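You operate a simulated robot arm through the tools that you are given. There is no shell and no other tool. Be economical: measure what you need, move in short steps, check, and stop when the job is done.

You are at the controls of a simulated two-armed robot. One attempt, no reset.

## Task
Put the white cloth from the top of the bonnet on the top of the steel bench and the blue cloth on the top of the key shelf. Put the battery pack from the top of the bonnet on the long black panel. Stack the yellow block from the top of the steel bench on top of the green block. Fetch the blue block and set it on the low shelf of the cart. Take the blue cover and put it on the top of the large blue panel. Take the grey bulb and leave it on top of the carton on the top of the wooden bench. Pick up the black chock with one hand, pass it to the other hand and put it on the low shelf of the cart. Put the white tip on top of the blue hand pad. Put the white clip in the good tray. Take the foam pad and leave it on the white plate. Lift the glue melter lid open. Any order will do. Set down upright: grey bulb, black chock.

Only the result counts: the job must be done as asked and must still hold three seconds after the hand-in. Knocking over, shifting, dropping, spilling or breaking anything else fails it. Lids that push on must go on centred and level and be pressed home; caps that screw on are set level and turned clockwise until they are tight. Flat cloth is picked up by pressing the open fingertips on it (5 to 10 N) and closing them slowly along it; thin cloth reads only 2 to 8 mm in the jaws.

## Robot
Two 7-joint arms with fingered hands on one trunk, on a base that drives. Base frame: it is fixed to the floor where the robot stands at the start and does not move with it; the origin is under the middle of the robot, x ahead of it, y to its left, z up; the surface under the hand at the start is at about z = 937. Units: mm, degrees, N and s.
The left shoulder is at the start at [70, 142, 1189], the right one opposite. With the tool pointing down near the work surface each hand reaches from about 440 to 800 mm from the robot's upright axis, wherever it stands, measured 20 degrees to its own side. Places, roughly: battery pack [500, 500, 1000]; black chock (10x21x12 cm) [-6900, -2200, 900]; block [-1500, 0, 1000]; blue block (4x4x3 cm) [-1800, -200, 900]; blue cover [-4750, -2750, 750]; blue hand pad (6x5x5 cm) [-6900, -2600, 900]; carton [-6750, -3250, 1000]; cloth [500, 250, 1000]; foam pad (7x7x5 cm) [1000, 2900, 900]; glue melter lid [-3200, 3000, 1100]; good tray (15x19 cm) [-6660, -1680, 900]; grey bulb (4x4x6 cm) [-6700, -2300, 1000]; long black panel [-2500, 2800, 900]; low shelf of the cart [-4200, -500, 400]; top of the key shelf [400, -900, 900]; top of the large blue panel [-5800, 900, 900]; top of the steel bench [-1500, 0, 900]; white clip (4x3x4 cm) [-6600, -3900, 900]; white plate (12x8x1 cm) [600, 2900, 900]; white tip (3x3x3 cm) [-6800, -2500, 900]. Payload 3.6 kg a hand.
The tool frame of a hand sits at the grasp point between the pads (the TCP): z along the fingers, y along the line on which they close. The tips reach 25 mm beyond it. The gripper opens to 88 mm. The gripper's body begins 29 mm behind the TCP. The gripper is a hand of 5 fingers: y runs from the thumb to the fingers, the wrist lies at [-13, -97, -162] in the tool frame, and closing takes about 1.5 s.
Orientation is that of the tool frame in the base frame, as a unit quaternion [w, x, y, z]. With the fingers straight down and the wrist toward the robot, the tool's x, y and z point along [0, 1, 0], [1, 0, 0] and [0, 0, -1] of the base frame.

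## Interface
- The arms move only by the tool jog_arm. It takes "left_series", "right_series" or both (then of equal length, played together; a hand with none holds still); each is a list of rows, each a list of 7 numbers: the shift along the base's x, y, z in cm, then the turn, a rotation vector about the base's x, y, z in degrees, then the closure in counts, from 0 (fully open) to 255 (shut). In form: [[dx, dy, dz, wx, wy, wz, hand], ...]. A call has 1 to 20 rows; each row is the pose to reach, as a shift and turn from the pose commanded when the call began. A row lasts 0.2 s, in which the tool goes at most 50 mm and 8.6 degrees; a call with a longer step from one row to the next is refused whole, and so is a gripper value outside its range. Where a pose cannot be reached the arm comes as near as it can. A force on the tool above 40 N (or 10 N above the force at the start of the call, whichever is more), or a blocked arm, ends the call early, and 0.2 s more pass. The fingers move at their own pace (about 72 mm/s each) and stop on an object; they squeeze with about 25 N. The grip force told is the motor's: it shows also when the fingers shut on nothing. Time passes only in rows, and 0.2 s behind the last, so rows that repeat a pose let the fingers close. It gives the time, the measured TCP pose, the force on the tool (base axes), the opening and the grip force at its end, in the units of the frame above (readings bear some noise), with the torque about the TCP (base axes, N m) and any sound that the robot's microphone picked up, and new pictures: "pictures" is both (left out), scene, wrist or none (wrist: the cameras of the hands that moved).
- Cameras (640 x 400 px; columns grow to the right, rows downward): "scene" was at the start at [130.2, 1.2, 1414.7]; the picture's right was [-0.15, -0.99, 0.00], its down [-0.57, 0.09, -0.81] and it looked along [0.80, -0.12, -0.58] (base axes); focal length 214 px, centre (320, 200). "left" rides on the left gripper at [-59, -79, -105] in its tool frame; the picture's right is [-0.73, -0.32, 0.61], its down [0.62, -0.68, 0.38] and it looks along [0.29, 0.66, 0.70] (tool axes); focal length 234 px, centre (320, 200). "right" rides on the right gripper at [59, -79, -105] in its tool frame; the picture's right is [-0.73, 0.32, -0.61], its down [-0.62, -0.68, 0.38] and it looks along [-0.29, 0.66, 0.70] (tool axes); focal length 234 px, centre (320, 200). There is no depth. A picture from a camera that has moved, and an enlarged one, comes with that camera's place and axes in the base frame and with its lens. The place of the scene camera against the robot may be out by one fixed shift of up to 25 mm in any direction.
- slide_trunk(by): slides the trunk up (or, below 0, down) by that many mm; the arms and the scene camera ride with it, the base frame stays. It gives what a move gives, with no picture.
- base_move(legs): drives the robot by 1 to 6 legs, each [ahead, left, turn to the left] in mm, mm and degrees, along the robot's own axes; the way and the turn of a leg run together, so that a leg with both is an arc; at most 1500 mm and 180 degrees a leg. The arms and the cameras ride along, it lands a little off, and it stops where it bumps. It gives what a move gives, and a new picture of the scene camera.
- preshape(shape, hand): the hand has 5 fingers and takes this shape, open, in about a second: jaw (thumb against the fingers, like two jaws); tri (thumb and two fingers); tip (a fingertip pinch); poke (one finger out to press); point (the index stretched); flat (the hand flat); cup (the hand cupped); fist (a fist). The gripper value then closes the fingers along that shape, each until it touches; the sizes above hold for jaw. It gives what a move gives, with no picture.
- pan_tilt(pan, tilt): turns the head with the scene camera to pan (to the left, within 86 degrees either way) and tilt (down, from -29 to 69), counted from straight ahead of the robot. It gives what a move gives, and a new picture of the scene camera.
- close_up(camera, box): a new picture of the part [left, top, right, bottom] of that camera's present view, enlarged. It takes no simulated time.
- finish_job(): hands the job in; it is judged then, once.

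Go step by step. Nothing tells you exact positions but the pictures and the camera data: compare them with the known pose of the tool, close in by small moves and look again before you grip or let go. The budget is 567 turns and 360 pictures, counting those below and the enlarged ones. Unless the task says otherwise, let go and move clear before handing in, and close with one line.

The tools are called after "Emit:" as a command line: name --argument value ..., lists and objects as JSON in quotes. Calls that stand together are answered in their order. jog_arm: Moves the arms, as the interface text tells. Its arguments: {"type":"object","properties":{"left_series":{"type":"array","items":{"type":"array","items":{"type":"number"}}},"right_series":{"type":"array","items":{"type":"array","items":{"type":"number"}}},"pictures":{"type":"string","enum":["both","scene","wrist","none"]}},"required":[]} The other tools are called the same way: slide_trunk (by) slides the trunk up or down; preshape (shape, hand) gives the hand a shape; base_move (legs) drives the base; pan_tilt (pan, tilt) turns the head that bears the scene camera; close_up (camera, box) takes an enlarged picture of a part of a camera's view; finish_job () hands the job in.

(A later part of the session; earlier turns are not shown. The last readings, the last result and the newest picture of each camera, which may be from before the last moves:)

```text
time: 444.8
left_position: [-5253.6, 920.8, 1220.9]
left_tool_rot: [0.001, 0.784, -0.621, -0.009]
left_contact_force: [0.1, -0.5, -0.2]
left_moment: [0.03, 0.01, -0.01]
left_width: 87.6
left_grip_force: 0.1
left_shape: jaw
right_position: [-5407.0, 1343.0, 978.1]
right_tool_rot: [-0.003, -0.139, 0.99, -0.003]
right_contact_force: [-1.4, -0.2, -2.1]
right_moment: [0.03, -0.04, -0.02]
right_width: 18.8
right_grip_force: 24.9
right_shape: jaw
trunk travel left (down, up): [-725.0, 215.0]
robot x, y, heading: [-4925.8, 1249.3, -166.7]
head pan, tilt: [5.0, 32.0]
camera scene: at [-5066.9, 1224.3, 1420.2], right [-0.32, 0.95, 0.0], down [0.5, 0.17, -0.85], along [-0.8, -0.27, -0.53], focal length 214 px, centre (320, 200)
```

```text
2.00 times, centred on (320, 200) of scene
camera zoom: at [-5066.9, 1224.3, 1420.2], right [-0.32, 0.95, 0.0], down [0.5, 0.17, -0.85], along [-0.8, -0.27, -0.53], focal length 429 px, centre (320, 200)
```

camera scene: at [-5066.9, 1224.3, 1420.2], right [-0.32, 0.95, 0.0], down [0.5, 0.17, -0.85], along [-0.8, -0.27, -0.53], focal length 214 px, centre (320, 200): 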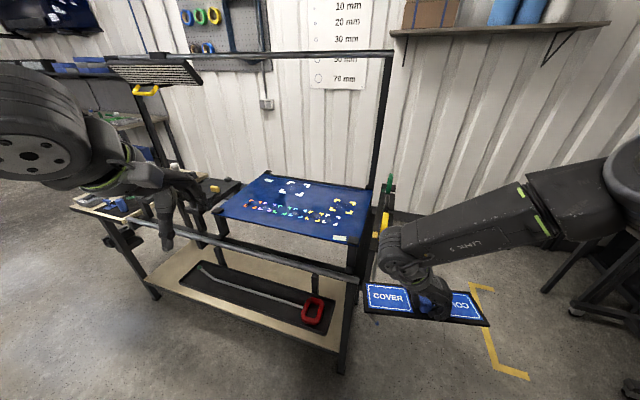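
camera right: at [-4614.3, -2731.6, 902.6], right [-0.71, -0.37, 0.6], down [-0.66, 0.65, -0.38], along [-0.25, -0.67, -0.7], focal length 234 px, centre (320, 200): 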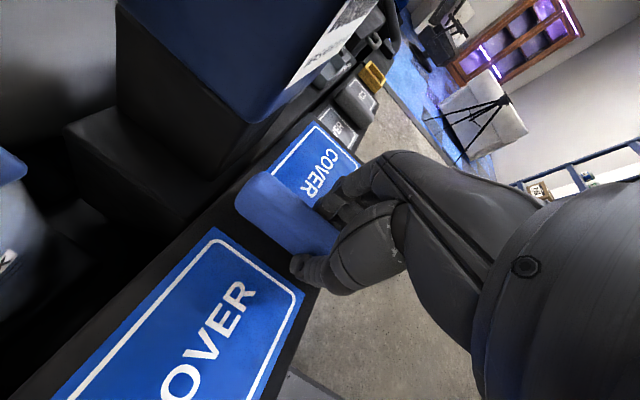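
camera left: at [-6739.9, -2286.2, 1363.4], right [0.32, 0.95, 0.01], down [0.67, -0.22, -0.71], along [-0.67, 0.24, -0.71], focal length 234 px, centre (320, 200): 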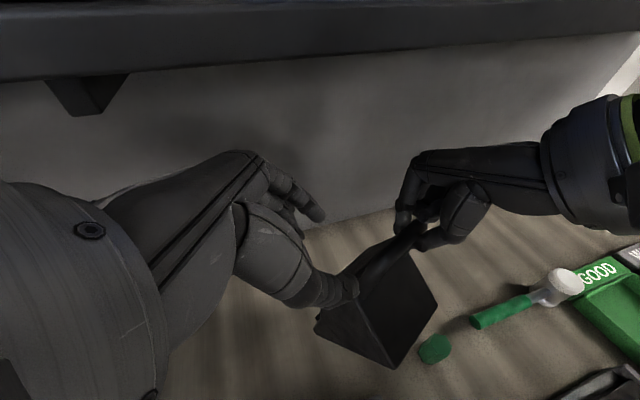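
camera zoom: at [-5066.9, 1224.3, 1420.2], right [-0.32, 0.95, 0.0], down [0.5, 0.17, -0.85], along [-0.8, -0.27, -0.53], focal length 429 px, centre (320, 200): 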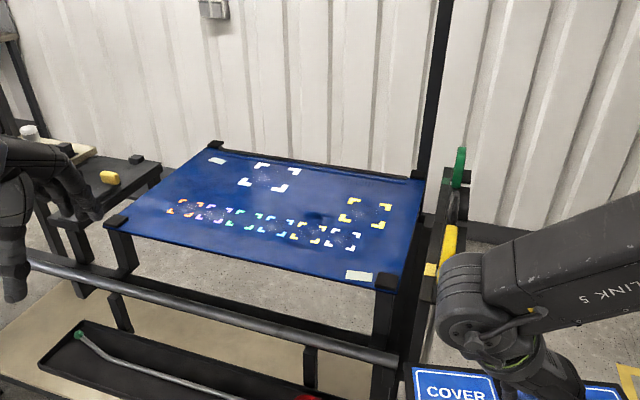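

The panel is free (only printed marks), x -6029…-5631, y 580…1161, z≈900. I straighten to face -x, strafe to y≈800 and then go forward, with the trunk 50 mm higher.

Emit:
slide_trunk --by 60

Emit:
base_move --legs '[[0, 0, -13.3], [0, 450, 0], [200, 0, 0]]'

Emit:
pan_tilt --pan -15 --tilt 42

```text
time: 445.8
left_position: [-5254.8, 919.9, 1280.9]
left_tool_rot: [0.001, 0.783, -0.622, -0.009]
left_contact_force: [0.8, -0.1, -1.0]
left_moment: [0.01, 0.02, 0.02]
left_width: 87.7
left_grip_force: 0.1
left_shape: jaw
right_position: [-5408.8, 1341.9, 1039.0]
right_tool_rot: [-0.002, -0.139, 0.99, -0.003]
right_contact_force: [0.1, 0.6, -1.9]
right_moment: [0.04, -0.02, 0.0]
right_width: 18.8
right_grip_force: 25.5
right_shape: jaw
trunk travel left (down, up): [-785.0, 155.0]
robot x, y, heading: [-4925.6, 1246.5, -166.6]
head pan, tilt: [5.0, 32.0]
```

```text
time: 450.6
left_position: [-5511.6, 540.5, 1282.8]
left_tool_rot: [0.0, 0.713, -0.701, -0.01]
left_contact_force: [-0.2, 0.4, 0.5]
left_moment: [0.01, -0.01, 0.02]
left_width: 87.7
left_grip_force: 0.0
left_shape: jaw
right_position: [-5571.4, 985.1, 1039.7]
right_tool_rot: [-0.005, -0.031, 1.0, -0.003]
right_contact_force: [0.6, 0.5, -2.1]
right_moment: [0.0, -0.06, -0.05]
right_width: 18.9
right_grip_force: 25.0
right_shape: jaw
trunk travel left (down, up): [-785.0, 155.0]
robot x, y, heading: [-5124.3, 789.3, -178.8]
head pan, tilt: [5.0, 32.0]
camera scene: at [-5266.6, 795.5, 1480.5], right [-0.11, 0.99, 0.0], down [0.53, 0.06, -0.85], along [-0.84, -0.09, -0.53], focal length 214 px, centre (320, 200)
```

scene: 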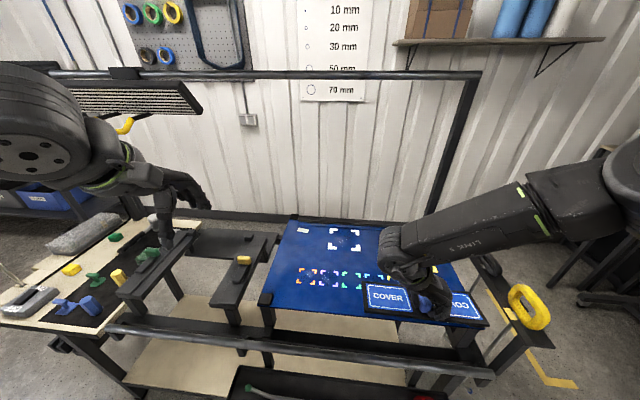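

```text
time: 451.4
left_position: [-5514.8, 539.7, 1281.0]
left_tool_rot: [0.0, 0.712, -0.702, -0.008]
left_contact_force: [-0.5, -0.6, 0.0]
left_moment: [-0.02, -0.02, 0.02]
left_width: 87.6
left_grip_force: 0.2
left_shape: jaw
right_position: [-5574.9, 984.9, 1038.1]
right_tool_rot: [-0.002, -0.032, 0.999, -0.003]
right_contact_force: [0.5, -0.4, -2.5]
right_moment: [-0.02, -0.03, 0.01]
right_width: 18.6
right_grip_force: 24.5
right_shape: jaw
trunk travel left (down, up): [-785.0, 155.0]
robot x, y, heading: [-5123.2, 790.3, -178.8]
head pan, tilt: [-15.0, 42.0]
camera scene: at [-5262.4, 824.7, 1465.0], right [0.24, 0.97, 0.0], down [0.65, -0.16, -0.74], along [-0.72, 0.18, -0.67], focal length 214 px, centre (320, 200)
```

scene: 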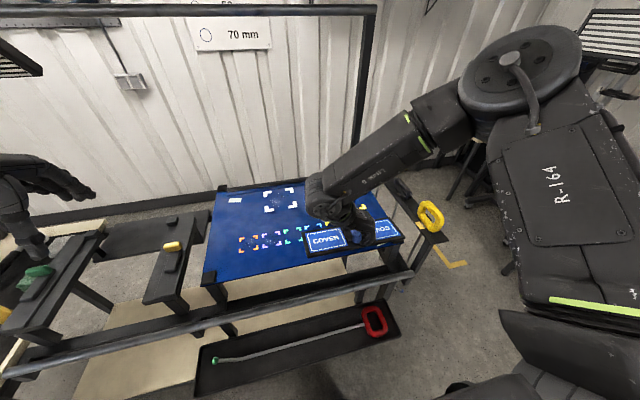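

Emit:
base_move --legs '[[85, 60, -1]]'

Emit:
jog_arm --right_series '[[-2, 0, -1, 0, 0, 0, 255], [-4, 0, -2, 0, 0, 0, 255], [-6, 0, -3, 0, 0, 0, 255], [-6, 0, -5, 0, 0, 0, 255], [-6, 0, -5, 0, 0, 0, 255]]' --pictures "both"

```text
time: 452.6
left_position: [-5599.6, 490.5, 1282.3]
left_tool_rot: [-0.001, -0.705, 0.709, 0.009]
left_contact_force: [-0.1, 0.5, 0.4]
left_moment: [0.0, 0.0, -0.01]
left_width: 87.8
left_grip_force: 0.1
left_shape: jaw
right_position: [-5652.8, 935.5, 1038.5]
right_tool_rot: [-0.003, -0.023, 1.0, -0.003]
right_contact_force: [-0.4, 0.9, -2.4]
right_moment: [-0.01, -0.05, 0.01]
right_width: 18.8
right_grip_force: 24.6
right_shape: jaw
trunk travel left (down, up): [-785.0, 155.0]
robot x, y, heading: [-5206.0, 737.0, -180.1]
head pan, tilt: [-15.0, 42.0]
camera scene: at [-5343.4, 771.1, 1465.2], right [0.26, 0.97, 0.0], down [0.65, -0.17, -0.74], along [-0.72, 0.19, -0.67], focal length 214 px, centre (320, 200)
```

scene: 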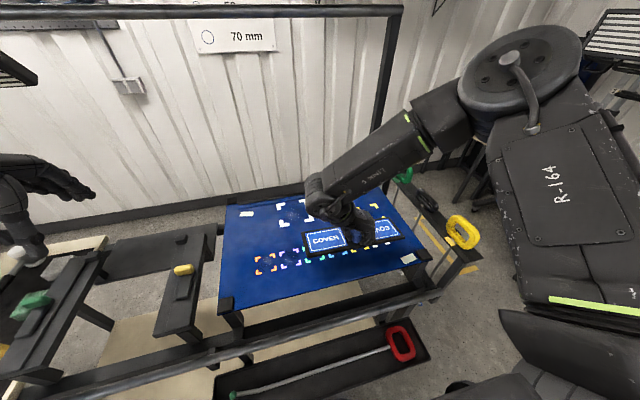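

```text
time: 453.8
left_position: [-5600.0, 489.4, 1281.5]
left_tool_rot: [0.0, -0.706, 0.709, 0.009]
left_contact_force: [-0.6, -0.6, -0.5]
left_moment: [0.0, 0.0, -0.01]
left_width: 87.6
left_grip_force: 0.0
left_shape: jaw
right_position: [-5714.1, 934.4, 988.9]
right_tool_rot: [-0.004, -0.022, 1.0, -0.002]
right_contact_force: [-0.6, -0.1, -1.9]
right_moment: [0.01, -0.04, -0.02]
right_width: 18.8
right_grip_force: 24.7
right_shape: jaw
trunk travel left (down, up): [-785.0, 155.0]
robot x, y, heading: [-5205.0, 736.2, -180.3]
head pan, tilt: [-15.0, 42.0]
camera scene: at [-5344.8, 770.0, 1465.1], right [0.26, 0.97, 0.0], down [0.65, -0.17, -0.74], along [-0.72, 0.19, -0.67], focal length 214 px, centre (320, 200)
camera right: at [-5768.0, 853.4, 1093.7], right [0.71, 0.36, 0.6], down [0.65, -0.65, -0.38], along [0.26, 0.67, -0.7], focal length 234 px, centre (320, 200)
```

scene: 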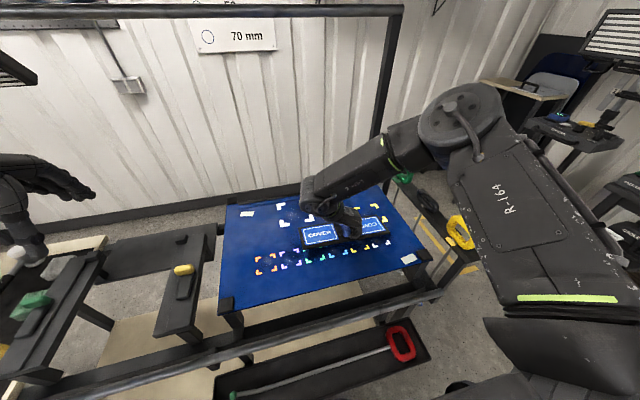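
right: 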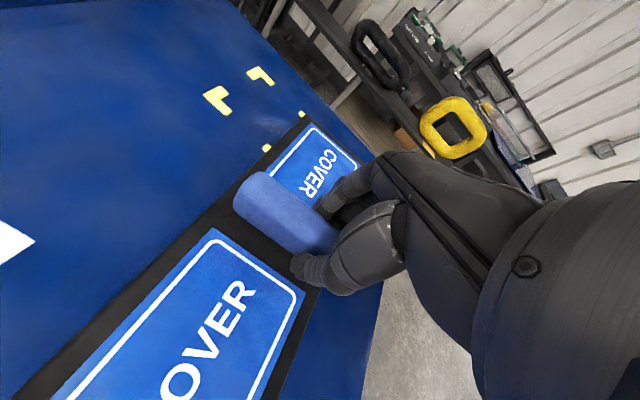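

Over the panel. I lower stepwise to contact.

Emit:
jog_arm --right_series '[[0, 0, -1.2, 0, 0, 0, 255], [0, 0, -2.4, 0, 0, 0, 255], [0, 0, -3.2, 0, 0, 0, 255], [0, 0, -3.2, 0, 0, 0, 255]]' --pictures "none"

Emit:
jog_arm --right_series '[[0, 0, -0.4, 0, 0, 0, 255], [0, 0, -0.8, 0, 0, 0, 255], [0, 0, -0.8, 0, 0, 0, 255]]' --pictures "none"

```text
time: 454.8
left_position: [-5602.5, 490.0, 1280.9]
left_tool_rot: [0.0, -0.706, 0.708, 0.008]
left_contact_force: [-0.3, 0.0, 0.2]
left_moment: [-0.02, 0.01, -0.03]
left_width: 87.5
left_grip_force: 0.0
left_shape: jaw
right_position: [-5713.7, 936.6, 957.2]
right_tool_rot: [-0.003, -0.023, 1.0, -0.003]
right_contact_force: [-0.3, -0.9, -0.6]
right_moment: [0.07, 0.04, 0.03]
right_width: 19.0
right_grip_force: 25.4
right_shape: jaw
trunk travel left (down, up): [-785.0, 155.0]
robot x, y, heading: [-5207.9, 738.2, -179.8]
head pan, tilt: [-15.0, 42.0]
```

```text
time: 455.7
left_position: [-5599.5, 489.2, 1282.6]
left_tool_rot: [-0.001, -0.706, 0.708, 0.01]
left_contact_force: [-0.6, 0.3, 0.6]
left_moment: [0.03, -0.02, -0.04]
left_width: 87.8
left_grip_force: 0.1
left_shape: jaw
right_position: [-5714.3, 936.0, 953.8]
right_tool_rot: [-0.008, -0.022, 1.0, 0.0]
right_contact_force: [3.9, -0.5, 24.6]
right_moment: [0.13, 0.0, -0.03]
right_width: 21.4
right_grip_force: 25.1
right_shape: jaw
trunk travel left (down, up): [-785.0, 155.0]
robot x, y, heading: [-5207.3, 735.9, -179.9]
head pan, tilt: [-15.0, 42.0]
stopped in row 3 (right hand): the force on the tool passed its limit at 41 N (the readings are from after the stop); the commanded pose is now the measured one
```

The cover is down on the panel (z≈954). I ease off, release and rise.

Emit:
jog_arm --right_series '[[0, 0, 0.2, 0, 0, 0, 220], [0, 0, 0.3, 0, 0, 0, 170], [0, 0, 0.3, 0, 0, 0, 120], [0, 0, 0.3, 0, 0, 0, 80], [0, 0, 0.3, 0, 0, 0, 80], [0, 0, 2, 0, 0, 0, 80], [0, 0, 5, 0, 0, 0, 80], [0, 0, 9, 0, 0, 0, 80], [0, 0, 12, 0, 0, 0, 40]]' --pictures "both"

```text
time: 457.7
left_position: [-5601.1, 489.2, 1282.0]
left_tool_rot: [0.001, -0.706, 0.708, 0.009]
left_contact_force: [1.2, 0.6, 0.2]
left_moment: [0.02, 0.0, -0.02]
left_width: 87.7
left_grip_force: 0.1
left_shape: jaw
right_position: [-5716.2, 937.7, 1069.1]
right_tool_rot: [-0.005, -0.023, 1.0, -0.001]
right_contact_force: [0.4, -0.1, -0.2]
right_moment: [0.0, 0.01, -0.04]
right_width: 74.0
right_grip_force: 0.0
right_shape: jaw
trunk travel left (down, up): [-785.0, 155.0]
robot x, y, heading: [-5209.1, 731.9, -180.0]
head pan, tilt: [-15.0, 42.0]
camera scene: at [-5344.1, 769.6, 1465.1], right [0.26, 0.97, 0.0], down [0.65, -0.17, -0.74], along [-0.72, 0.19, -0.67], focal length 214 px, centre (320, 200)
camera right: at [-5770.2, 856.5, 1173.8], right [0.72, 0.36, 0.6], down [0.65, -0.65, -0.39], along [0.25, 0.67, -0.7], focal length 234 px, centre (320, 200)
```

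scene: 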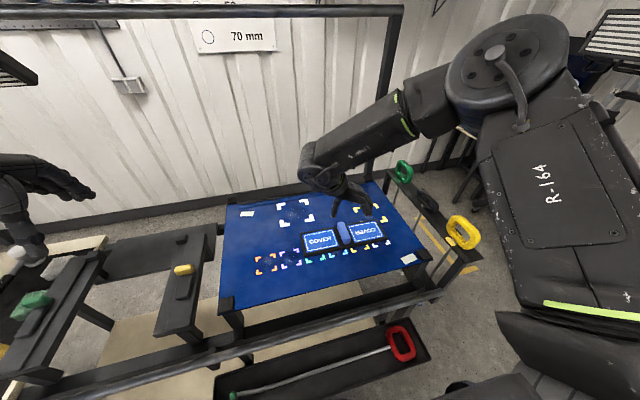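
right: 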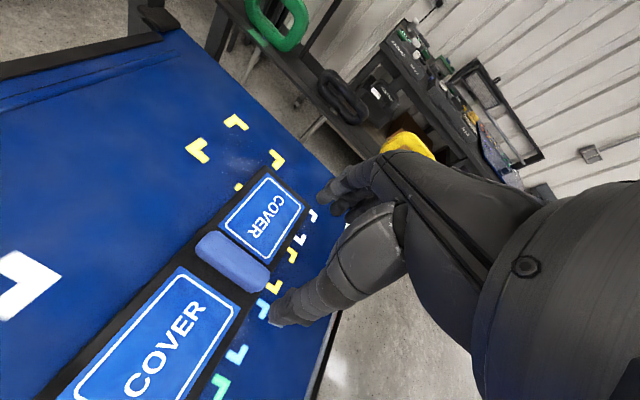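

The cover lies on the large blue panel. I back out, restore the right hand, and head for the glue melter at (-3200,3000).

Emit:
base_move --legs '[[-300, 0, 0], [0, 0, -90]]'

Emit:
jog_arm --right_series '[[0, 0, 1, 0, 0, 8, 0], [0, 0, 2, 0, 0, 16, 0], [0, 0, 3, 0, 0, 24, 0], [0, 0, 4, 0, 0, 32, 0], [0, 0, 5, 0, 0, 40, 0], [0, 0, 5, 0, 0, 48, 0], [0, 0, 5, 0, 0, 56, 0], [0, 0, 5, 0, 0, 64, 0], [0, 0, 5, 0, 0, 72, 0], [0, 0, 5, 0, 0, 80, 0], [0, 0, 5, 0, 0, 88, 0]]' --pictures "none"

Emit:
slide_trunk --by -60

Emit:
base_move --legs '[[0, -1000, 0], [0, -700, 0], [900, 0, 0]]'

Emit:
pan_tilt --pan 0 --tilt 22

```text
time: 463.7
left_position: [-5139.1, 1134.6, 1282.2]
left_tool_rot: [0.006, 0.012, 1.0, 0.006]
left_contact_force: [-0.3, -0.7, 1.0]
left_moment: [-0.06, 0.03, -0.01]
left_width: 87.6
left_grip_force: 0.1
left_shape: jaw
right_position: [-4689.1, 1240.3, 1069.3]
right_tool_rot: [-0.005, 0.698, 0.716, 0.002]
right_contact_force: [-0.9, 0.6, 0.2]
right_moment: [0.03, -0.01, -0.01]
right_width: 74.0
right_grip_force: 0.1
right_shape: jaw
trunk travel left (down, up): [-785.0, 155.0]
robot x, y, heading: [-4902.3, 731.1, 88.9]
head pan, tilt: [-15.0, 42.0]
camera scene: at [-4885.5, 879.6, 1465.1], right [0.96, -0.28, 0.0], down [-0.19, -0.64, -0.74], along [0.21, 0.71, -0.67], focal length 214 px, centre (320, 200)
```

scene: 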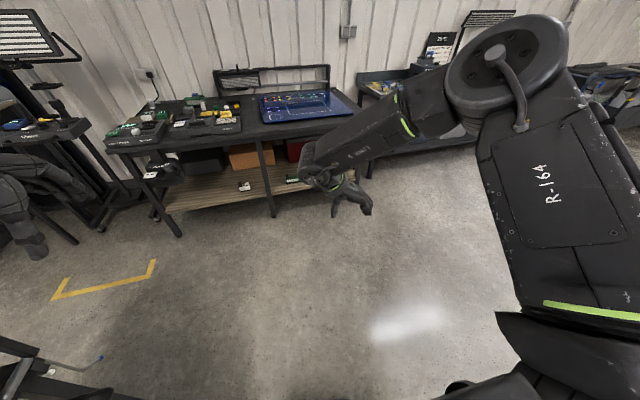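

```text
time: 466.1
left_position: [-5138.7, 1134.8, 1281.6]
left_tool_rot: [0.006, 0.012, 1.0, 0.006]
left_contact_force: [0.7, 0.6, 0.0]
left_moment: [0.01, -0.01, 0.0]
left_width: 87.5
left_grip_force: 0.0
left_shape: jaw
right_position: [-4688.1, 1240.1, 1118.5]
right_tool_rot: [-0.005, 0.004, 1.0, -0.001]
right_contact_force: [-0.9, -0.3, 0.4]
right_moment: [-0.03, -0.01, 0.01]
right_width: 87.7
right_grip_force: 0.1
right_shape: jaw
trunk travel left (down, up): [-785.0, 155.0]
robot x, y, heading: [-4901.5, 734.9, 89.1]
head pan, tilt: [-15.0, 42.0]
```

```text
time: 467.1
left_position: [-5139.7, 1134.4, 1222.5]
left_tool_rot: [0.006, 0.012, 1.0, 0.006]
left_contact_force: [-0.3, -0.1, 0.4]
left_moment: [0.0, 0.04, -0.01]
left_width: 87.6
left_grip_force: 0.1
left_shape: jaw
right_position: [-4688.7, 1239.0, 1058.0]
right_tool_rot: [-0.005, 0.005, 1.0, -0.001]
right_contact_force: [0.4, -0.4, -0.4]
right_moment: [0.05, -0.03, -0.04]
right_width: 87.7
right_grip_force: 0.1
right_shape: jaw
trunk travel left (down, up): [-725.0, 215.0]
robot x, y, heading: [-4903.5, 735.5, 88.8]
head pan, tilt: [-15.0, 42.0]
```

```text
time: 480.0
left_position: [-3435.4, 1987.7, 1220.3]
left_tool_rot: [0.006, 0.01, 1.0, 0.006]
left_contact_force: [0.2, -0.7, -0.2]
left_moment: [-0.03, 0.0, 0.01]
left_width: 87.7
left_grip_force: 0.1
left_shape: jaw
right_position: [-2983.7, 2094.9, 1059.0]
right_tool_rot: [-0.005, 0.003, 1.0, -0.001]
right_contact_force: [-0.2, 0.2, -0.7]
right_moment: [-0.01, -0.03, 0.01]
right_width: 87.7
right_grip_force: 0.1
right_shape: jaw
trunk travel left (down, up): [-725.0, 215.0]
robot x, y, heading: [-3195.5, 1590.9, 88.9]
head pan, tilt: [-15.0, 42.0]
camera scene: at [-3179.4, 1734.1, 1405.1], right [0.96, -0.27, 0.0], down [-0.18, -0.64, -0.74], along [0.2, 0.71, -0.67], focal length 214 px, centre (320, 200)
```

scene: 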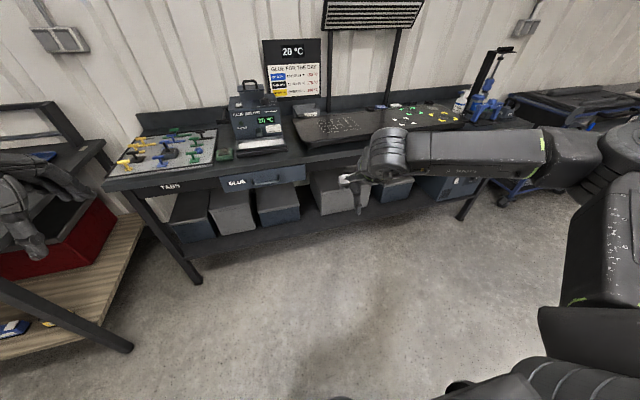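

```text
time: 480.8
left_position: [-3434.1, 1987.7, 1221.2]
left_tool_rot: [0.006, 0.01, 1.0, 0.006]
left_contact_force: [-0.2, 0.2, 0.8]
left_moment: [-0.01, -0.01, 0.0]
left_width: 87.3
left_grip_force: 0.0
left_shape: jaw
right_position: [-2983.7, 2096.3, 1057.6]
right_tool_rot: [-0.005, 0.003, 1.0, -0.002]
right_contact_force: [-0.6, -0.5, 0.2]
right_moment: [-0.02, 0.01, 0.0]
right_width: 87.8
right_grip_force: 0.1
right_shape: jaw
trunk travel left (down, up): [-725.0, 215.0]
robot x, y, heading: [-3197.0, 1591.5, 88.9]
head pan, tilt: [0.0, 22.0]
camera scene: at [-3200.7, 1746.9, 1436.1], right [1.0, -0.02, 0.0], down [-0.01, -0.38, -0.93], along [0.01, 0.93, -0.38], focal length 214 px, centre (320, 200)
```

scene: 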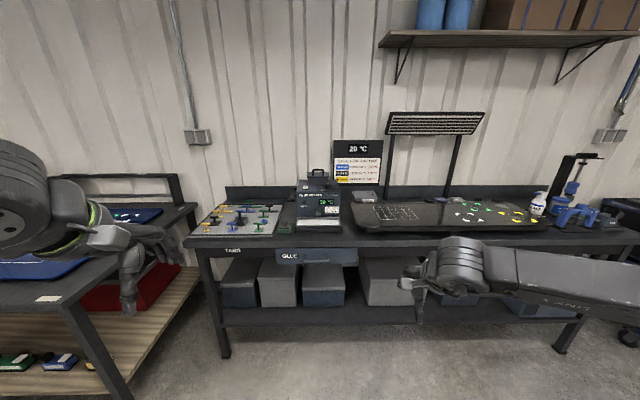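

I see the glue melter with a handled lid, and the long black panel to its right. I take an enlarged look.

Emit:
close_up --camera "scene" --box '[260, 140, 400, 240]'

```text
4.00 times, centred on (330, 190) of scene
camera zoom: at [-3200.7, 1746.9, 1436.1], right [1.0, -0.02, 0.0], down [-0.01, -0.38, -0.93], along [0.01, 0.93, -0.38], focal length 858 px, centre (280, 240)
```

zoom: 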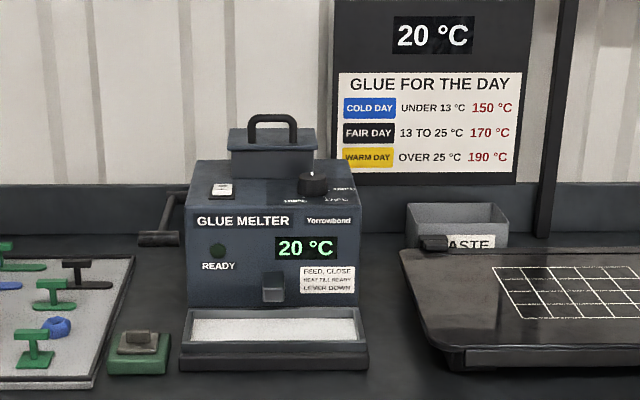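

I retract the right hand, then drive up so the left hand can reach the lid handle.

Emit:
jog_arm --right_series '[[1, -4, 2, 0, 0, 0, 0], [2, -8, 5, 0, 0, 0, 0], [3, -12, 8, 0, 0, 0, 0], [4, -16, 10, 0, 0, 0, 0]]' --pictures "none"

Emit:
base_move --legs '[[560, -130, 1]]'

Emit:
pan_tilt --pan 10 --tilt 35

Emit:
close_up --camera "left" --box '[0, 0, 640, 400]'

```text
refused: row 2 steps farther than a row can; nothing moved
```

```text
time: 484.1
left_position: [-3294.7, 2560.9, 1222.0]
left_tool_rot: [0.007, 0.009, 1.0, 0.006]
left_contact_force: [0.4, -1.0, 0.0]
left_moment: [0.0, -0.01, -0.01]
left_width: 88.1
left_grip_force: 0.1
left_shape: jaw
right_position: [-2844.2, 2670.5, 1058.3]
right_tool_rot: [-0.005, 0.002, 1.0, -0.002]
right_contact_force: [-0.3, 0.2, 0.0]
right_moment: [0.03, 0.01, 0.0]
right_width: 87.5
right_grip_force: 0.0
right_shape: jaw
trunk travel left (down, up): [-725.0, 215.0]
robot x, y, heading: [-3051.7, 2162.8, 89.1]
head pan, tilt: [0.0, 22.0]
camera scene: at [-3060.2, 2320.7, 1436.3], right [1.0, -0.01, 0.0], down [0.0, -0.37, -0.93], along [0.01, 0.93, -0.37], focal length 214 px, centre (320, 200)
```

scene: 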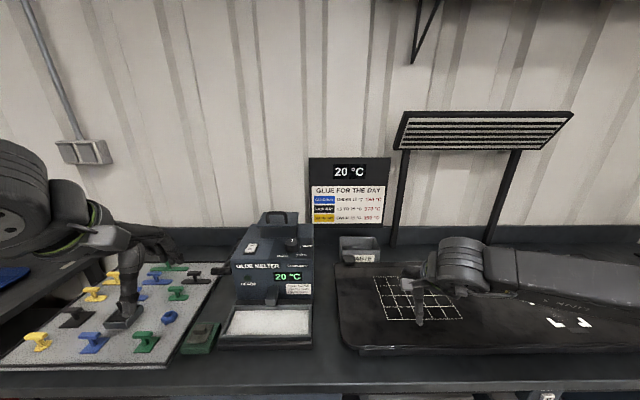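

```text
time: 484.9
left_position: [-3294.6, 2561.6, 1221.5]
left_tool_rot: [0.006, 0.008, 1.0, 0.006]
left_contact_force: [0.4, -0.8, 0.0]
left_moment: [-0.02, 0.0, -0.02]
left_width: 87.8
left_grip_force: 0.0
left_shape: jaw
right_position: [-2843.9, 2671.3, 1057.7]
right_tool_rot: [-0.005, 0.002, 1.0, -0.001]
right_contact_force: [-0.2, 0.5, -0.2]
right_moment: [0.04, 0.01, -0.02]
right_width: 87.8
right_grip_force: 0.1
right_shape: jaw
trunk travel left (down, up): [-725.0, 215.0]
robot x, y, heading: [-3053.9, 2160.4, 89.2]
head pan, tilt: [10.0, 35.0]
camera scene: at [-3075.2, 2315.7, 1415.6], right [0.99, 0.16, 0.0], down [0.09, -0.57, -0.82], along [-0.13, 0.81, -0.57], focal length 214 px, centre (320, 200)
```

scene: 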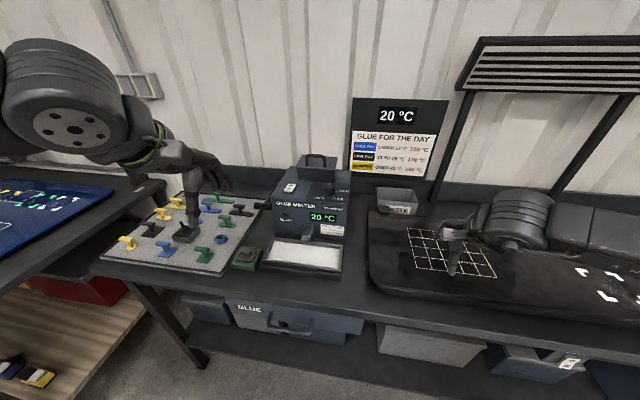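

```text
1.00 times, centred on (320, 200) of left (not enlarged: the box is as wide or as high as the picture)
camera zoom: at [-3237.8, 2481.4, 1326.5], right [0.73, -0.33, -0.6], down [-0.63, -0.67, -0.4], along [-0.27, 0.67, -0.69], focal length 234 px, centre (320, 200)
```

zoom: 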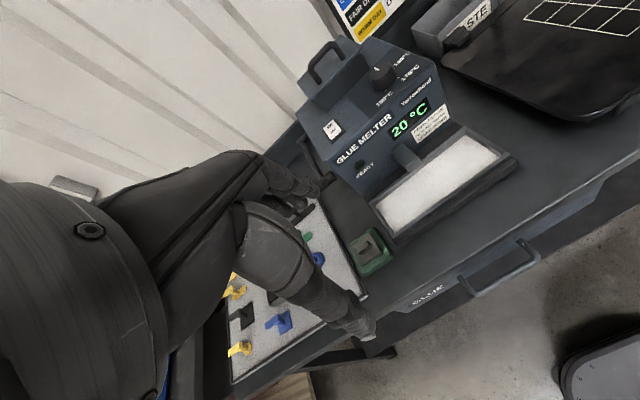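

Emit:
close_up --camera "left" --box '[280, 20, 460, 160]'

Emit:
close_up --camera "scene" --box '[260, 130, 370, 230]'

```text
2.86 times, centred on (370, 90) of left
camera zoom: at [-3237.8, 2481.4, 1326.5], right [0.73, -0.33, -0.6], down [-0.63, -0.67, -0.4], along [-0.27, 0.67, -0.69], focal length 669 px, centre (177, 514)
```

zoom: 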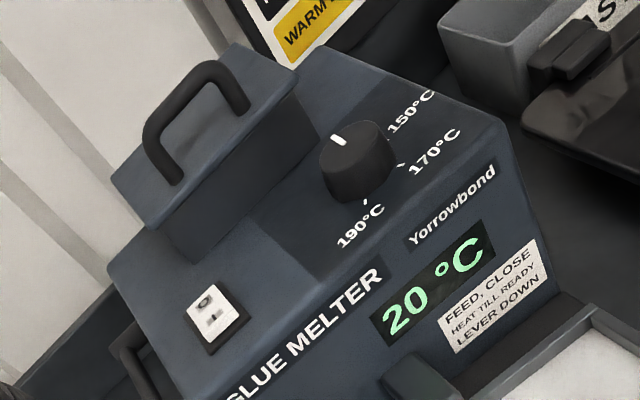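

```text
4.00 times, centred on (315, 180) of scene
camera zoom: at [-3075.2, 2315.7, 1415.6], right [0.99, 0.16, 0.0], down [0.09, -0.57, -0.82], along [-0.13, 0.81, -0.57], focal length 858 px, centre (340, 280)
```

zoom: 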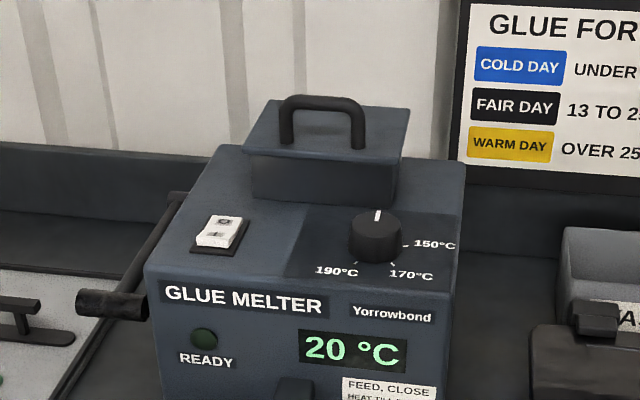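

The handle bar is at about (-3185,2942), z 1131, lid hinged at the back. I tuck the right hand back and drive closer.

Emit:
jog_arm --right_series '[[0.5, -3.5, 1.5, 0, 0, 0, 0], [1, -7, 3, 0, 0, 0, 0], [1.5, -10.5, 4.5, 0, 0, 0, 0], [2, -14, 6, 0, 0, 0, 0]]' --pictures "none"

Emit:
preshape --shape "tri" --hand "left"

Emit:
base_move --legs '[[130, -30, 0.8]]'

```text
time: 485.9
left_position: [-3293.5, 2560.7, 1222.1]
left_tool_rot: [0.006, 0.009, 1.0, 0.007]
left_contact_force: [-0.6, -0.5, -0.5]
left_moment: [0.04, 0.02, 0.0]
left_width: 87.9
left_grip_force: 0.1
left_shape: jaw
right_position: [-2820.7, 2543.7, 1121.0]
right_tool_rot: [-0.006, 0.002, 1.0, -0.003]
right_contact_force: [-0.1, 0.5, -0.5]
right_moment: [0.0, 0.0, -0.04]
right_width: 87.9
right_grip_force: 0.0
right_shape: jaw
right hand out of reach, approached as far as the arm can: row 4
trunk travel left (down, up): [-725.0, 215.0]
robot x, y, heading: [-3056.6, 2163.8, 89.2]
head pan, tilt: [10.0, 35.0]
```

```text
time: 486.8
left_position: [-3293.9, 2562.6, 1222.3]
left_tool_rot: [0.006, 0.009, 1.0, 0.007]
left_contact_force: [0.0, 0.2, -0.1]
left_moment: [0.01, 0.0, 0.02]
left_width: 87.6
left_grip_force: 0.1
left_shape: tri
right_position: [-2821.7, 2546.8, 1120.6]
right_tool_rot: [-0.005, 0.001, 1.0, -0.003]
right_contact_force: [0.3, 0.4, -0.8]
right_moment: [-0.01, 0.01, -0.01]
right_width: 87.9
right_grip_force: 0.1
right_shape: jaw
trunk travel left (down, up): [-725.0, 215.0]
robot x, y, heading: [-3053.6, 2161.9, 89.0]
head pan, tilt: [10.0, 35.0]
```

```text
time: 488.1
left_position: [-3269.6, 2686.5, 1222.6]
left_tool_rot: [0.006, 0.001, 1.0, 0.006]
left_contact_force: [0.3, 0.3, 0.9]
left_moment: [0.02, 0.0, 0.03]
left_width: 87.7
left_grip_force: 0.2
left_shape: tri
right_position: [-2795.8, 2678.3, 1122.1]
right_tool_rot: [-0.005, -0.006, 1.0, -0.003]
right_contact_force: [0.2, 1.0, -0.2]
right_moment: [-0.01, -0.01, 0.01]
right_width: 87.9
right_grip_force: 0.2
right_shape: jaw
trunk travel left (down, up): [-725.0, 215.0]
robot x, y, heading: [-3027.7, 2296.6, 90.0]
head pan, tilt: [10.0, 35.0]
camera scene: at [-3046.8, 2444.0, 1415.8], right [0.98, 0.18, 0.0], down [0.1, -0.56, -0.82], along [-0.14, 0.81, -0.57], focal length 214 px, centre (320, 200)
```

scene: 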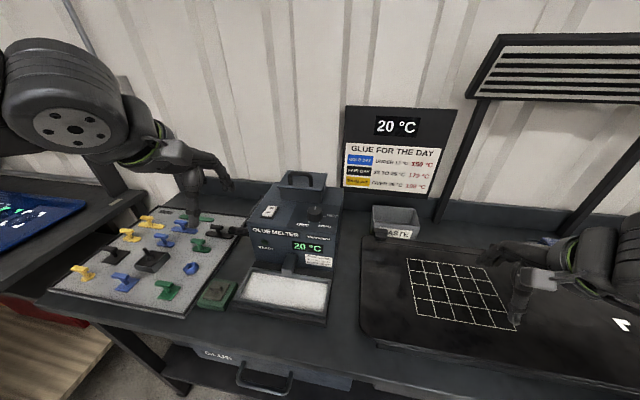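

Emit:
base_move --legs '[[95, 0, 0]]'

Emit:
close_up --camera "left" --box '[240, 40, 640, 290]'

```text
time: 489.2
left_position: [-3268.7, 2783.1, 1222.9]
left_tool_rot: [0.006, 0.002, 1.0, 0.007]
left_contact_force: [-0.1, -0.1, -0.2]
left_moment: [-0.01, 0.01, -0.01]
left_width: 87.8
left_grip_force: 0.1
left_shape: tri
right_position: [-2795.2, 2773.9, 1122.4]
right_tool_rot: [-0.007, -0.005, 1.0, -0.003]
right_contact_force: [0.2, 0.8, 0.0]
right_moment: [-0.02, -0.02, 0.0]
right_width: 87.9
right_grip_force: 0.1
right_shape: jaw
trunk travel left (down, up): [-725.0, 215.0]
robot x, y, heading: [-3024.0, 2389.7, 89.9]
head pan, tilt: [10.0, 35.0]
camera scene: at [-3046.3, 2538.8, 1415.8], right [0.98, 0.17, 0.0], down [0.1, -0.56, -0.82], along [-0.14, 0.81, -0.57], focal length 214 px, centre (320, 200)
```

scene: 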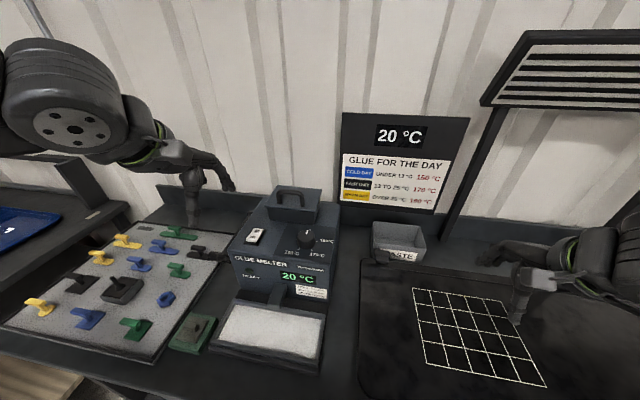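

```text
1.60 times, centred on (440, 165) of left
camera zoom: at [-3211.3, 2702.2, 1327.0], right [0.73, -0.32, -0.6], down [-0.62, -0.67, -0.4], along [-0.28, 0.67, -0.69], focal length 375 px, centre (128, 256)
```

zoom: 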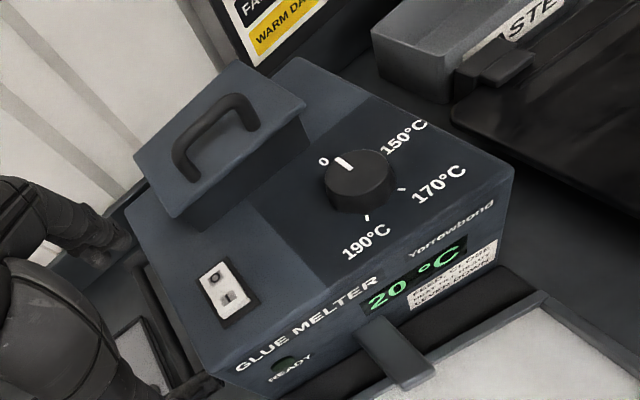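

The bar is refined to (-3182,2953), z 1125; the lid spans y 2924–3021. I tilt the left hand forward 20° and hover above the handle.

Emit:
jog_arm --left_series '[[2, 2.5, 0, 7, 0, 0, 60], [4, 5.5, 0, 14, 0, 0, 110], [6, 8.5, 0, 20, 0, 0, 130], [8, 11.5, 0, 20, 0, 0, 130], [8.7, 14.5, -2, 20, 0, 0, 130], [8.7, 14.5, -4, 20, 0, 0, 130], [8.7, 14.5, -4, 20, 0, 0, 130]]' --pictures "wrist"

Emit:
close_up --camera "scene" --box '[220, 130, 350, 240]'

```text
time: 490.8
left_position: [-3181.1, 2926.7, 1184.6]
left_tool_rot: [0.005, 0.004, 0.983, 0.181]
left_contact_force: [-0.2, -0.1, 0.3]
left_moment: [-0.05, -0.02, -0.02]
left_width: 43.3
left_grip_force: 0.1
left_shape: tri
right_position: [-2794.6, 2773.8, 1122.3]
right_tool_rot: [-0.006, -0.006, 1.0, -0.003]
right_contact_force: [-0.1, 0.1, -0.1]
right_moment: [0.01, 0.02, -0.04]
right_width: 87.9
right_grip_force: 0.0
right_shape: jaw
trunk travel left (down, up): [-725.0, 215.0]
robot x, y, heading: [-3024.6, 2387.7, 89.7]
head pan, tilt: [10.0, 35.0]
camera left: at [-3124.6, 2816.1, 1255.6], right [0.73, -0.09, -0.68], down [-0.62, -0.5, -0.61], along [-0.28, 0.86, -0.42], focal length 234 px, centre (320, 200)
```

left: 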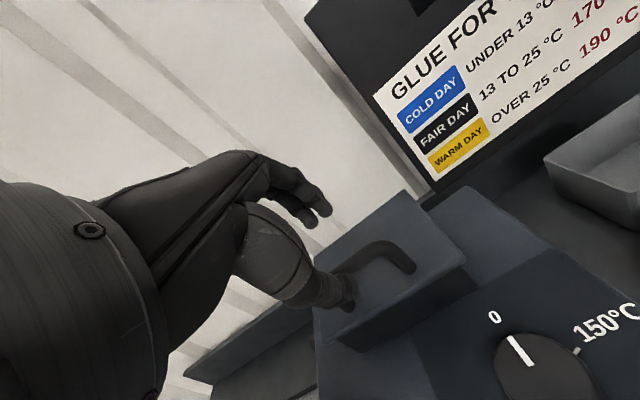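

```text
3.64 times, centred on (285, 185) of scene
camera zoom: at [-3045.7, 2539.6, 1415.7], right [0.98, 0.17, 0.0], down [0.1, -0.56, -0.82], along [-0.14, 0.81, -0.57], focal length 780 px, centre (447, 254)
```

zoom: 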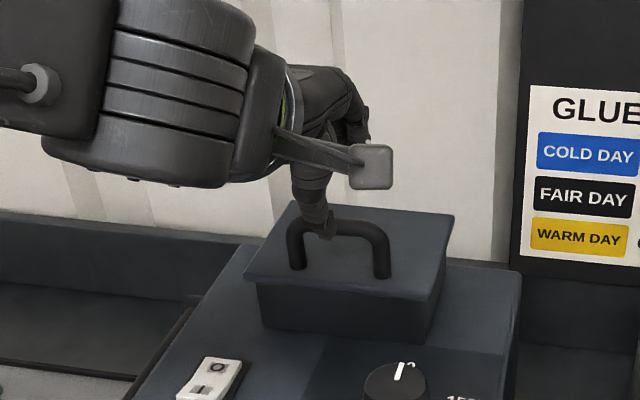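

Emit:
jog_arm --left_series '[[1.2, 1.2, 0, 0, 0, 0, 130], [1.2, 2.2, -1, 0, 0, 0, 130], [1.2, 2.3, -2.5, 0, 0, 0, 130], [1.2, 2.3, -3.8, 0, 0, 0, 130], [1.2, 2.3, -3.8, 0, 0, 0, 130]]' --pictures "wrist"

Emit:
close_up --camera "left" --box '[260, 160, 460, 320]'

```text
time: 492.0
left_position: [-3168.9, 2949.8, 1143.0]
left_tool_rot: [0.006, 0.004, 0.984, 0.181]
left_contact_force: [-0.2, 0.5, 0.5]
left_moment: [-0.01, -0.02, 0.05]
left_width: 43.6
left_grip_force: 0.0
left_shape: tri
right_position: [-2794.3, 2772.0, 1121.6]
right_tool_rot: [-0.006, -0.006, 1.0, -0.003]
right_contact_force: [-0.4, -0.4, -0.4]
right_moment: [0.01, 0.06, 0.03]
right_width: 88.0
right_grip_force: 0.0
right_shape: jaw
trunk travel left (down, up): [-725.0, 215.0]
robot x, y, heading: [-3024.0, 2391.0, 90.1]
head pan, tilt: [10.0, 35.0]
camera left: at [-3111.0, 2838.4, 1213.7], right [0.73, -0.09, -0.68], down [-0.62, -0.5, -0.61], along [-0.28, 0.86, -0.42], focal length 234 px, centre (320, 200)
```

left: 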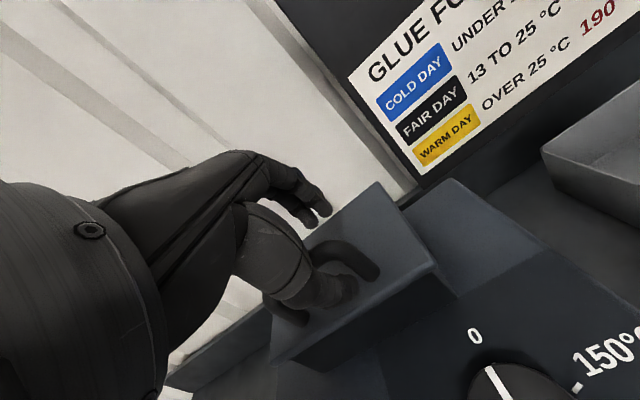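

```text
2.50 times, centred on (360, 240) of left
camera zoom: at [-3111.0, 2838.4, 1213.7], right [0.73, -0.09, -0.68], down [-0.62, -0.5, -0.61], along [-0.28, 0.86, -0.42], focal length 585 px, centre (220, 100)
```

zoom: 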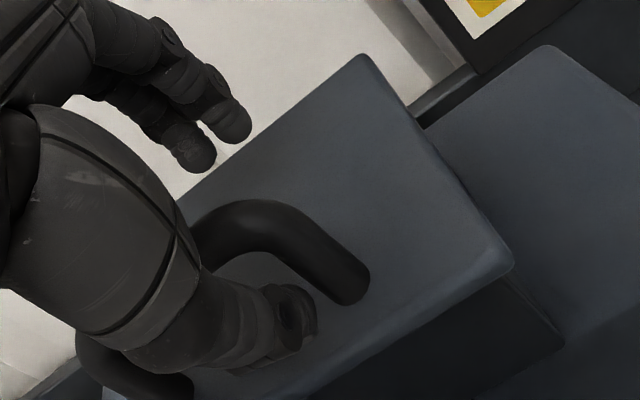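

Emit:
jog_arm --left_series '[[0, 0, -0.5, 0, 0, 0, 160], [0, 0, -0.5, 0, 0, 0, 190], [0, 0, -0.5, 0, 0, 0, 220], [0, 0, -0.5, 0, 0, 0, 255], [0, 0, -0.5, 0, 0, 0, 255], [0, 0, -0.5, 0, 0, 0, 255]]' --pictures "none"

Emit:
close_up --camera "left" --box '[260, 160, 460, 320]'

```text
time: 493.4
left_position: [-3168.5, 2950.4, 1137.3]
left_tool_rot: [0.006, 0.004, 0.984, 0.181]
left_contact_force: [-0.7, -2.5, 0.3]
left_moment: [-0.03, 0.1, -0.07]
left_width: 0.6
left_grip_force: 24.7
left_shape: tri
right_position: [-2795.6, 2773.7, 1121.1]
right_tool_rot: [-0.005, -0.005, 1.0, -0.003]
right_contact_force: [-0.1, 0.7, 0.8]
right_moment: [0.0, -0.01, 0.0]
right_width: 88.0
right_grip_force: 0.1
right_shape: jaw
trunk travel left (down, up): [-725.0, 215.0]
robot x, y, heading: [-3022.8, 2391.3, 90.1]
head pan, tilt: [10.0, 35.0]
```

```text
2.50 times, centred on (360, 240) of left
camera zoom: at [-3111.2, 2839.3, 1207.8], right [0.73, -0.09, -0.67], down [-0.62, -0.5, -0.61], along [-0.28, 0.86, -0.42], focal length 585 px, centre (220, 100)
```

zoom: 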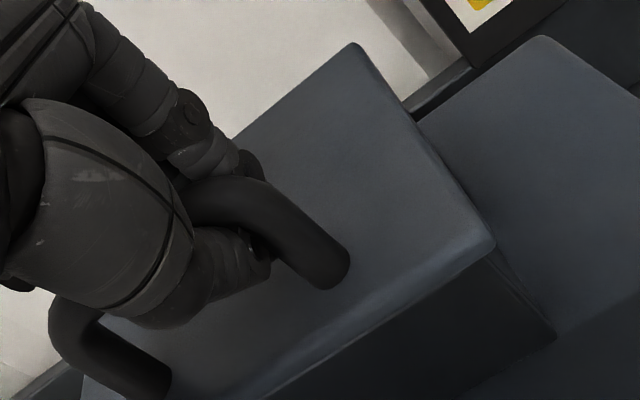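

The fingers have closed around/under the handle. I lift along the hinge arc, first part.

Emit:
jog_arm --left_series '[[0, 0.3, 0.8, 2, 0, 0, 255], [0, 0.8, 1.6, 4, 0, 0, 255], [0, 1.6, 2.4, 7, 0, 0, 255], [0, 2.5, 3.0, 10, 0, 0, 255], [0, 2.5, 3.0, 10, 0, 0, 255]]' --pictures "wrist"

Emit:
close_up --camera "scene" --box '[220, 130, 350, 240]'

```text
time: 494.6
left_position: [-3169.4, 2975.0, 1169.4]
left_tool_rot: [0.005, 0.004, 0.964, 0.266]
left_contact_force: [1.3, -3.4, 2.3]
left_moment: [-0.02, 0.11, -0.06]
left_width: 0.4
left_grip_force: 25.2
left_shape: tri
right_position: [-2794.5, 2772.5, 1122.5]
right_tool_rot: [-0.006, -0.006, 1.0, -0.002]
right_contact_force: [0.0, -0.1, -0.9]
right_moment: [0.02, 0.01, 0.0]
right_width: 87.8
right_grip_force: 0.0
right_shape: jaw
trunk travel left (down, up): [-725.0, 215.0]
robot x, y, heading: [-3023.8, 2389.1, 90.1]
head pan, tilt: [10.0, 35.0]
camera left: at [-3112.4, 2853.4, 1219.9], right [0.73, 0.03, -0.68], down [-0.62, -0.38, -0.68], along [-0.28, 0.92, -0.26], focal length 234 px, centre (320, 200)
```

left: 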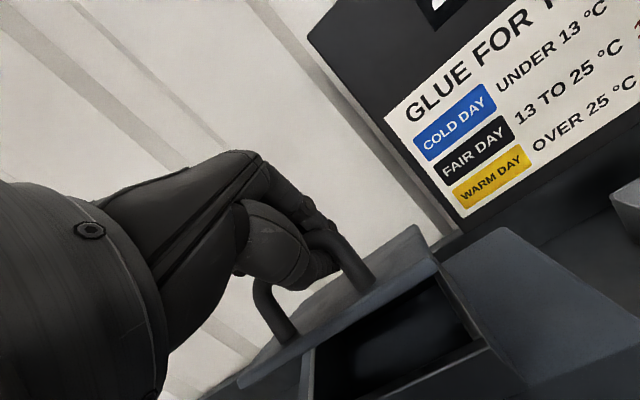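

```text
3.64 times, centred on (285, 185) of scene
camera zoom: at [-3045.5, 2538.2, 1415.8], right [0.98, 0.17, 0.0], down [0.1, -0.56, -0.82], along [-0.14, 0.81, -0.57], focal length 780 px, centre (447, 254)
```

zoom: 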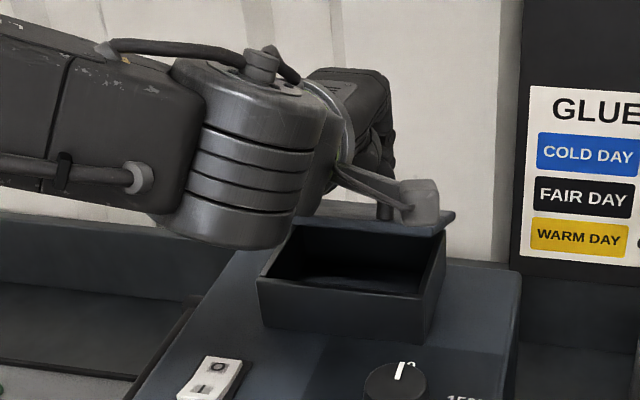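

The lid is opening. I continue along the arc.

Emit:
jog_arm --left_series '[[0, 0.9, 0.6, 3, 0, 0, 255], [0, 1.8, 1.0, 6, 0, 0, 255], [0, 2.7, 1.3, 9, 0, 0, 255], [0, 3.6, 1.5, 12, 0, 0, 255], [0, 4.5, 1.5, 15, 0, 0, 255], [0, 5.3, 1.3, 18, 0, 0, 255], [0, 5.3, 1.3, 18, 0, 0, 255]]' --pictures "wrist"

Emit:
close_up --camera "scene" --box '[220, 100, 350, 240]'

```text
time: 496.3
left_position: [-3169.1, 3026.4, 1189.3]
left_tool_rot: [0.006, 0.003, 0.907, 0.422]
left_contact_force: [-2.5, -4.6, 31.9]
left_moment: [-0.54, 0.73, -0.04]
left_width: 0.2
left_grip_force: 25.1
left_shape: tri
right_position: [-2795.7, 2771.6, 1123.4]
right_tool_rot: [-0.007, -0.005, 1.0, -0.002]
right_contact_force: [-0.2, 0.5, -0.1]
right_moment: [-0.02, 0.02, 0.01]
right_width: 87.7
right_grip_force: 0.1
right_shape: jaw
trunk travel left (down, up): [-725.0, 215.0]
robot x, y, heading: [-3024.8, 2389.4, 89.9]
head pan, tilt: [10.0, 35.0]
stopped in row 7 (left hand): the force on the tool passed its limit at 41 N (the readings are from after the stop); the commanded pose is now the measured one
camera left: at [-3111.9, 2895.7, 1197.8], right [0.73, 0.25, -0.63], down [-0.62, -0.14, -0.77], along [-0.28, 0.96, 0.05], focal length 234 px, centre (320, 200)
```

left: 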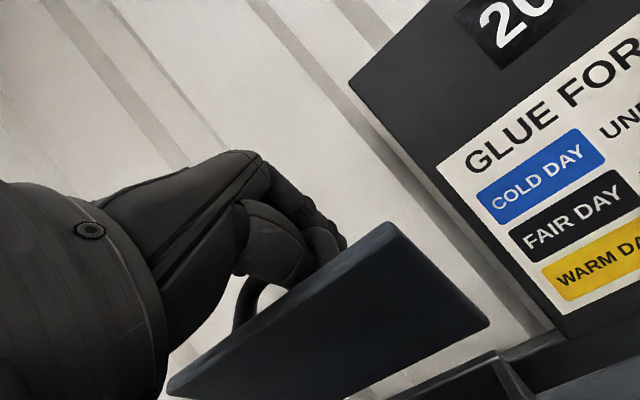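

```text
2.86 times, centred on (285, 170) of scene
camera zoom: at [-3045.6, 2536.5, 1416.0], right [0.98, 0.17, 0.0], down [0.1, -0.56, -0.82], along [-0.14, 0.81, -0.57], focal length 613 px, centre (420, 286)
```

zoom: 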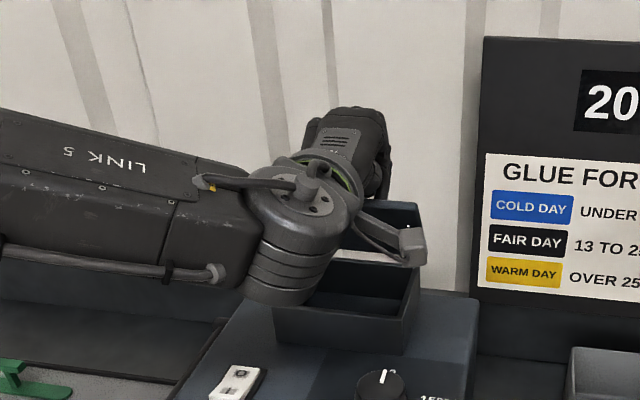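

The lid is near upright; the hand is pressing down slightly. I raise 1 cm and push on backwards.

Emit:
jog_arm --left_series '[[0, 0.2, 0.6, 0, 0, 0, 255], [0, 0.5, 1.0, 0, 0, 0, 255], [0, 1.2, 1.1, 3, 0, 0, 255], [0, 1.2, 1.1, 3, 0, 0, 255]]' --pictures "none"

Emit:
close_up --camera "scene" --box '[220, 100, 350, 240]'

```text
time: 497.3
left_position: [-3169.9, 3041.9, 1194.9]
left_tool_rot: [0.005, 0.004, 0.899, 0.439]
left_contact_force: [2.1, -4.4, -0.5]
left_moment: [-0.41, 0.14, 0.05]
left_width: 1.4
left_grip_force: 24.9
left_shape: tri
right_position: [-2794.2, 2773.8, 1121.3]
right_tool_rot: [-0.006, -0.005, 1.0, -0.003]
right_contact_force: [0.2, 0.1, -0.6]
right_moment: [0.0, -0.02, -0.01]
right_width: 87.8
right_grip_force: 0.0
right_shape: jaw
trunk travel left (down, up): [-725.0, 215.0]
robot x, y, heading: [-3027.1, 2385.9, 90.1]
head pan, tilt: [10.0, 35.0]
```

```text
2.86 times, centred on (285, 170) of scene
camera zoom: at [-3045.4, 2538.8, 1415.6], right [0.98, 0.17, 0.0], down [0.1, -0.56, -0.82], along [-0.14, 0.81, -0.57], focal length 613 px, centre (420, 286)
```

zoom: 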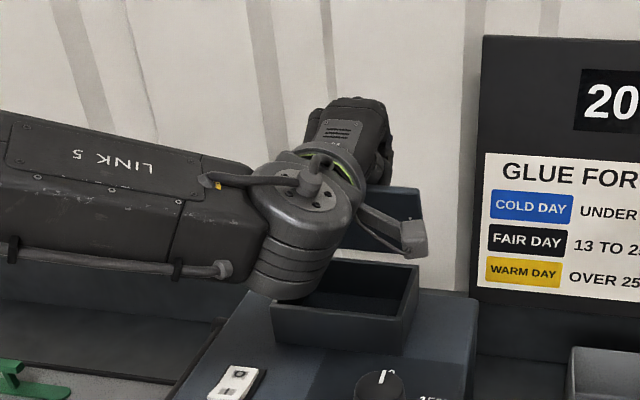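

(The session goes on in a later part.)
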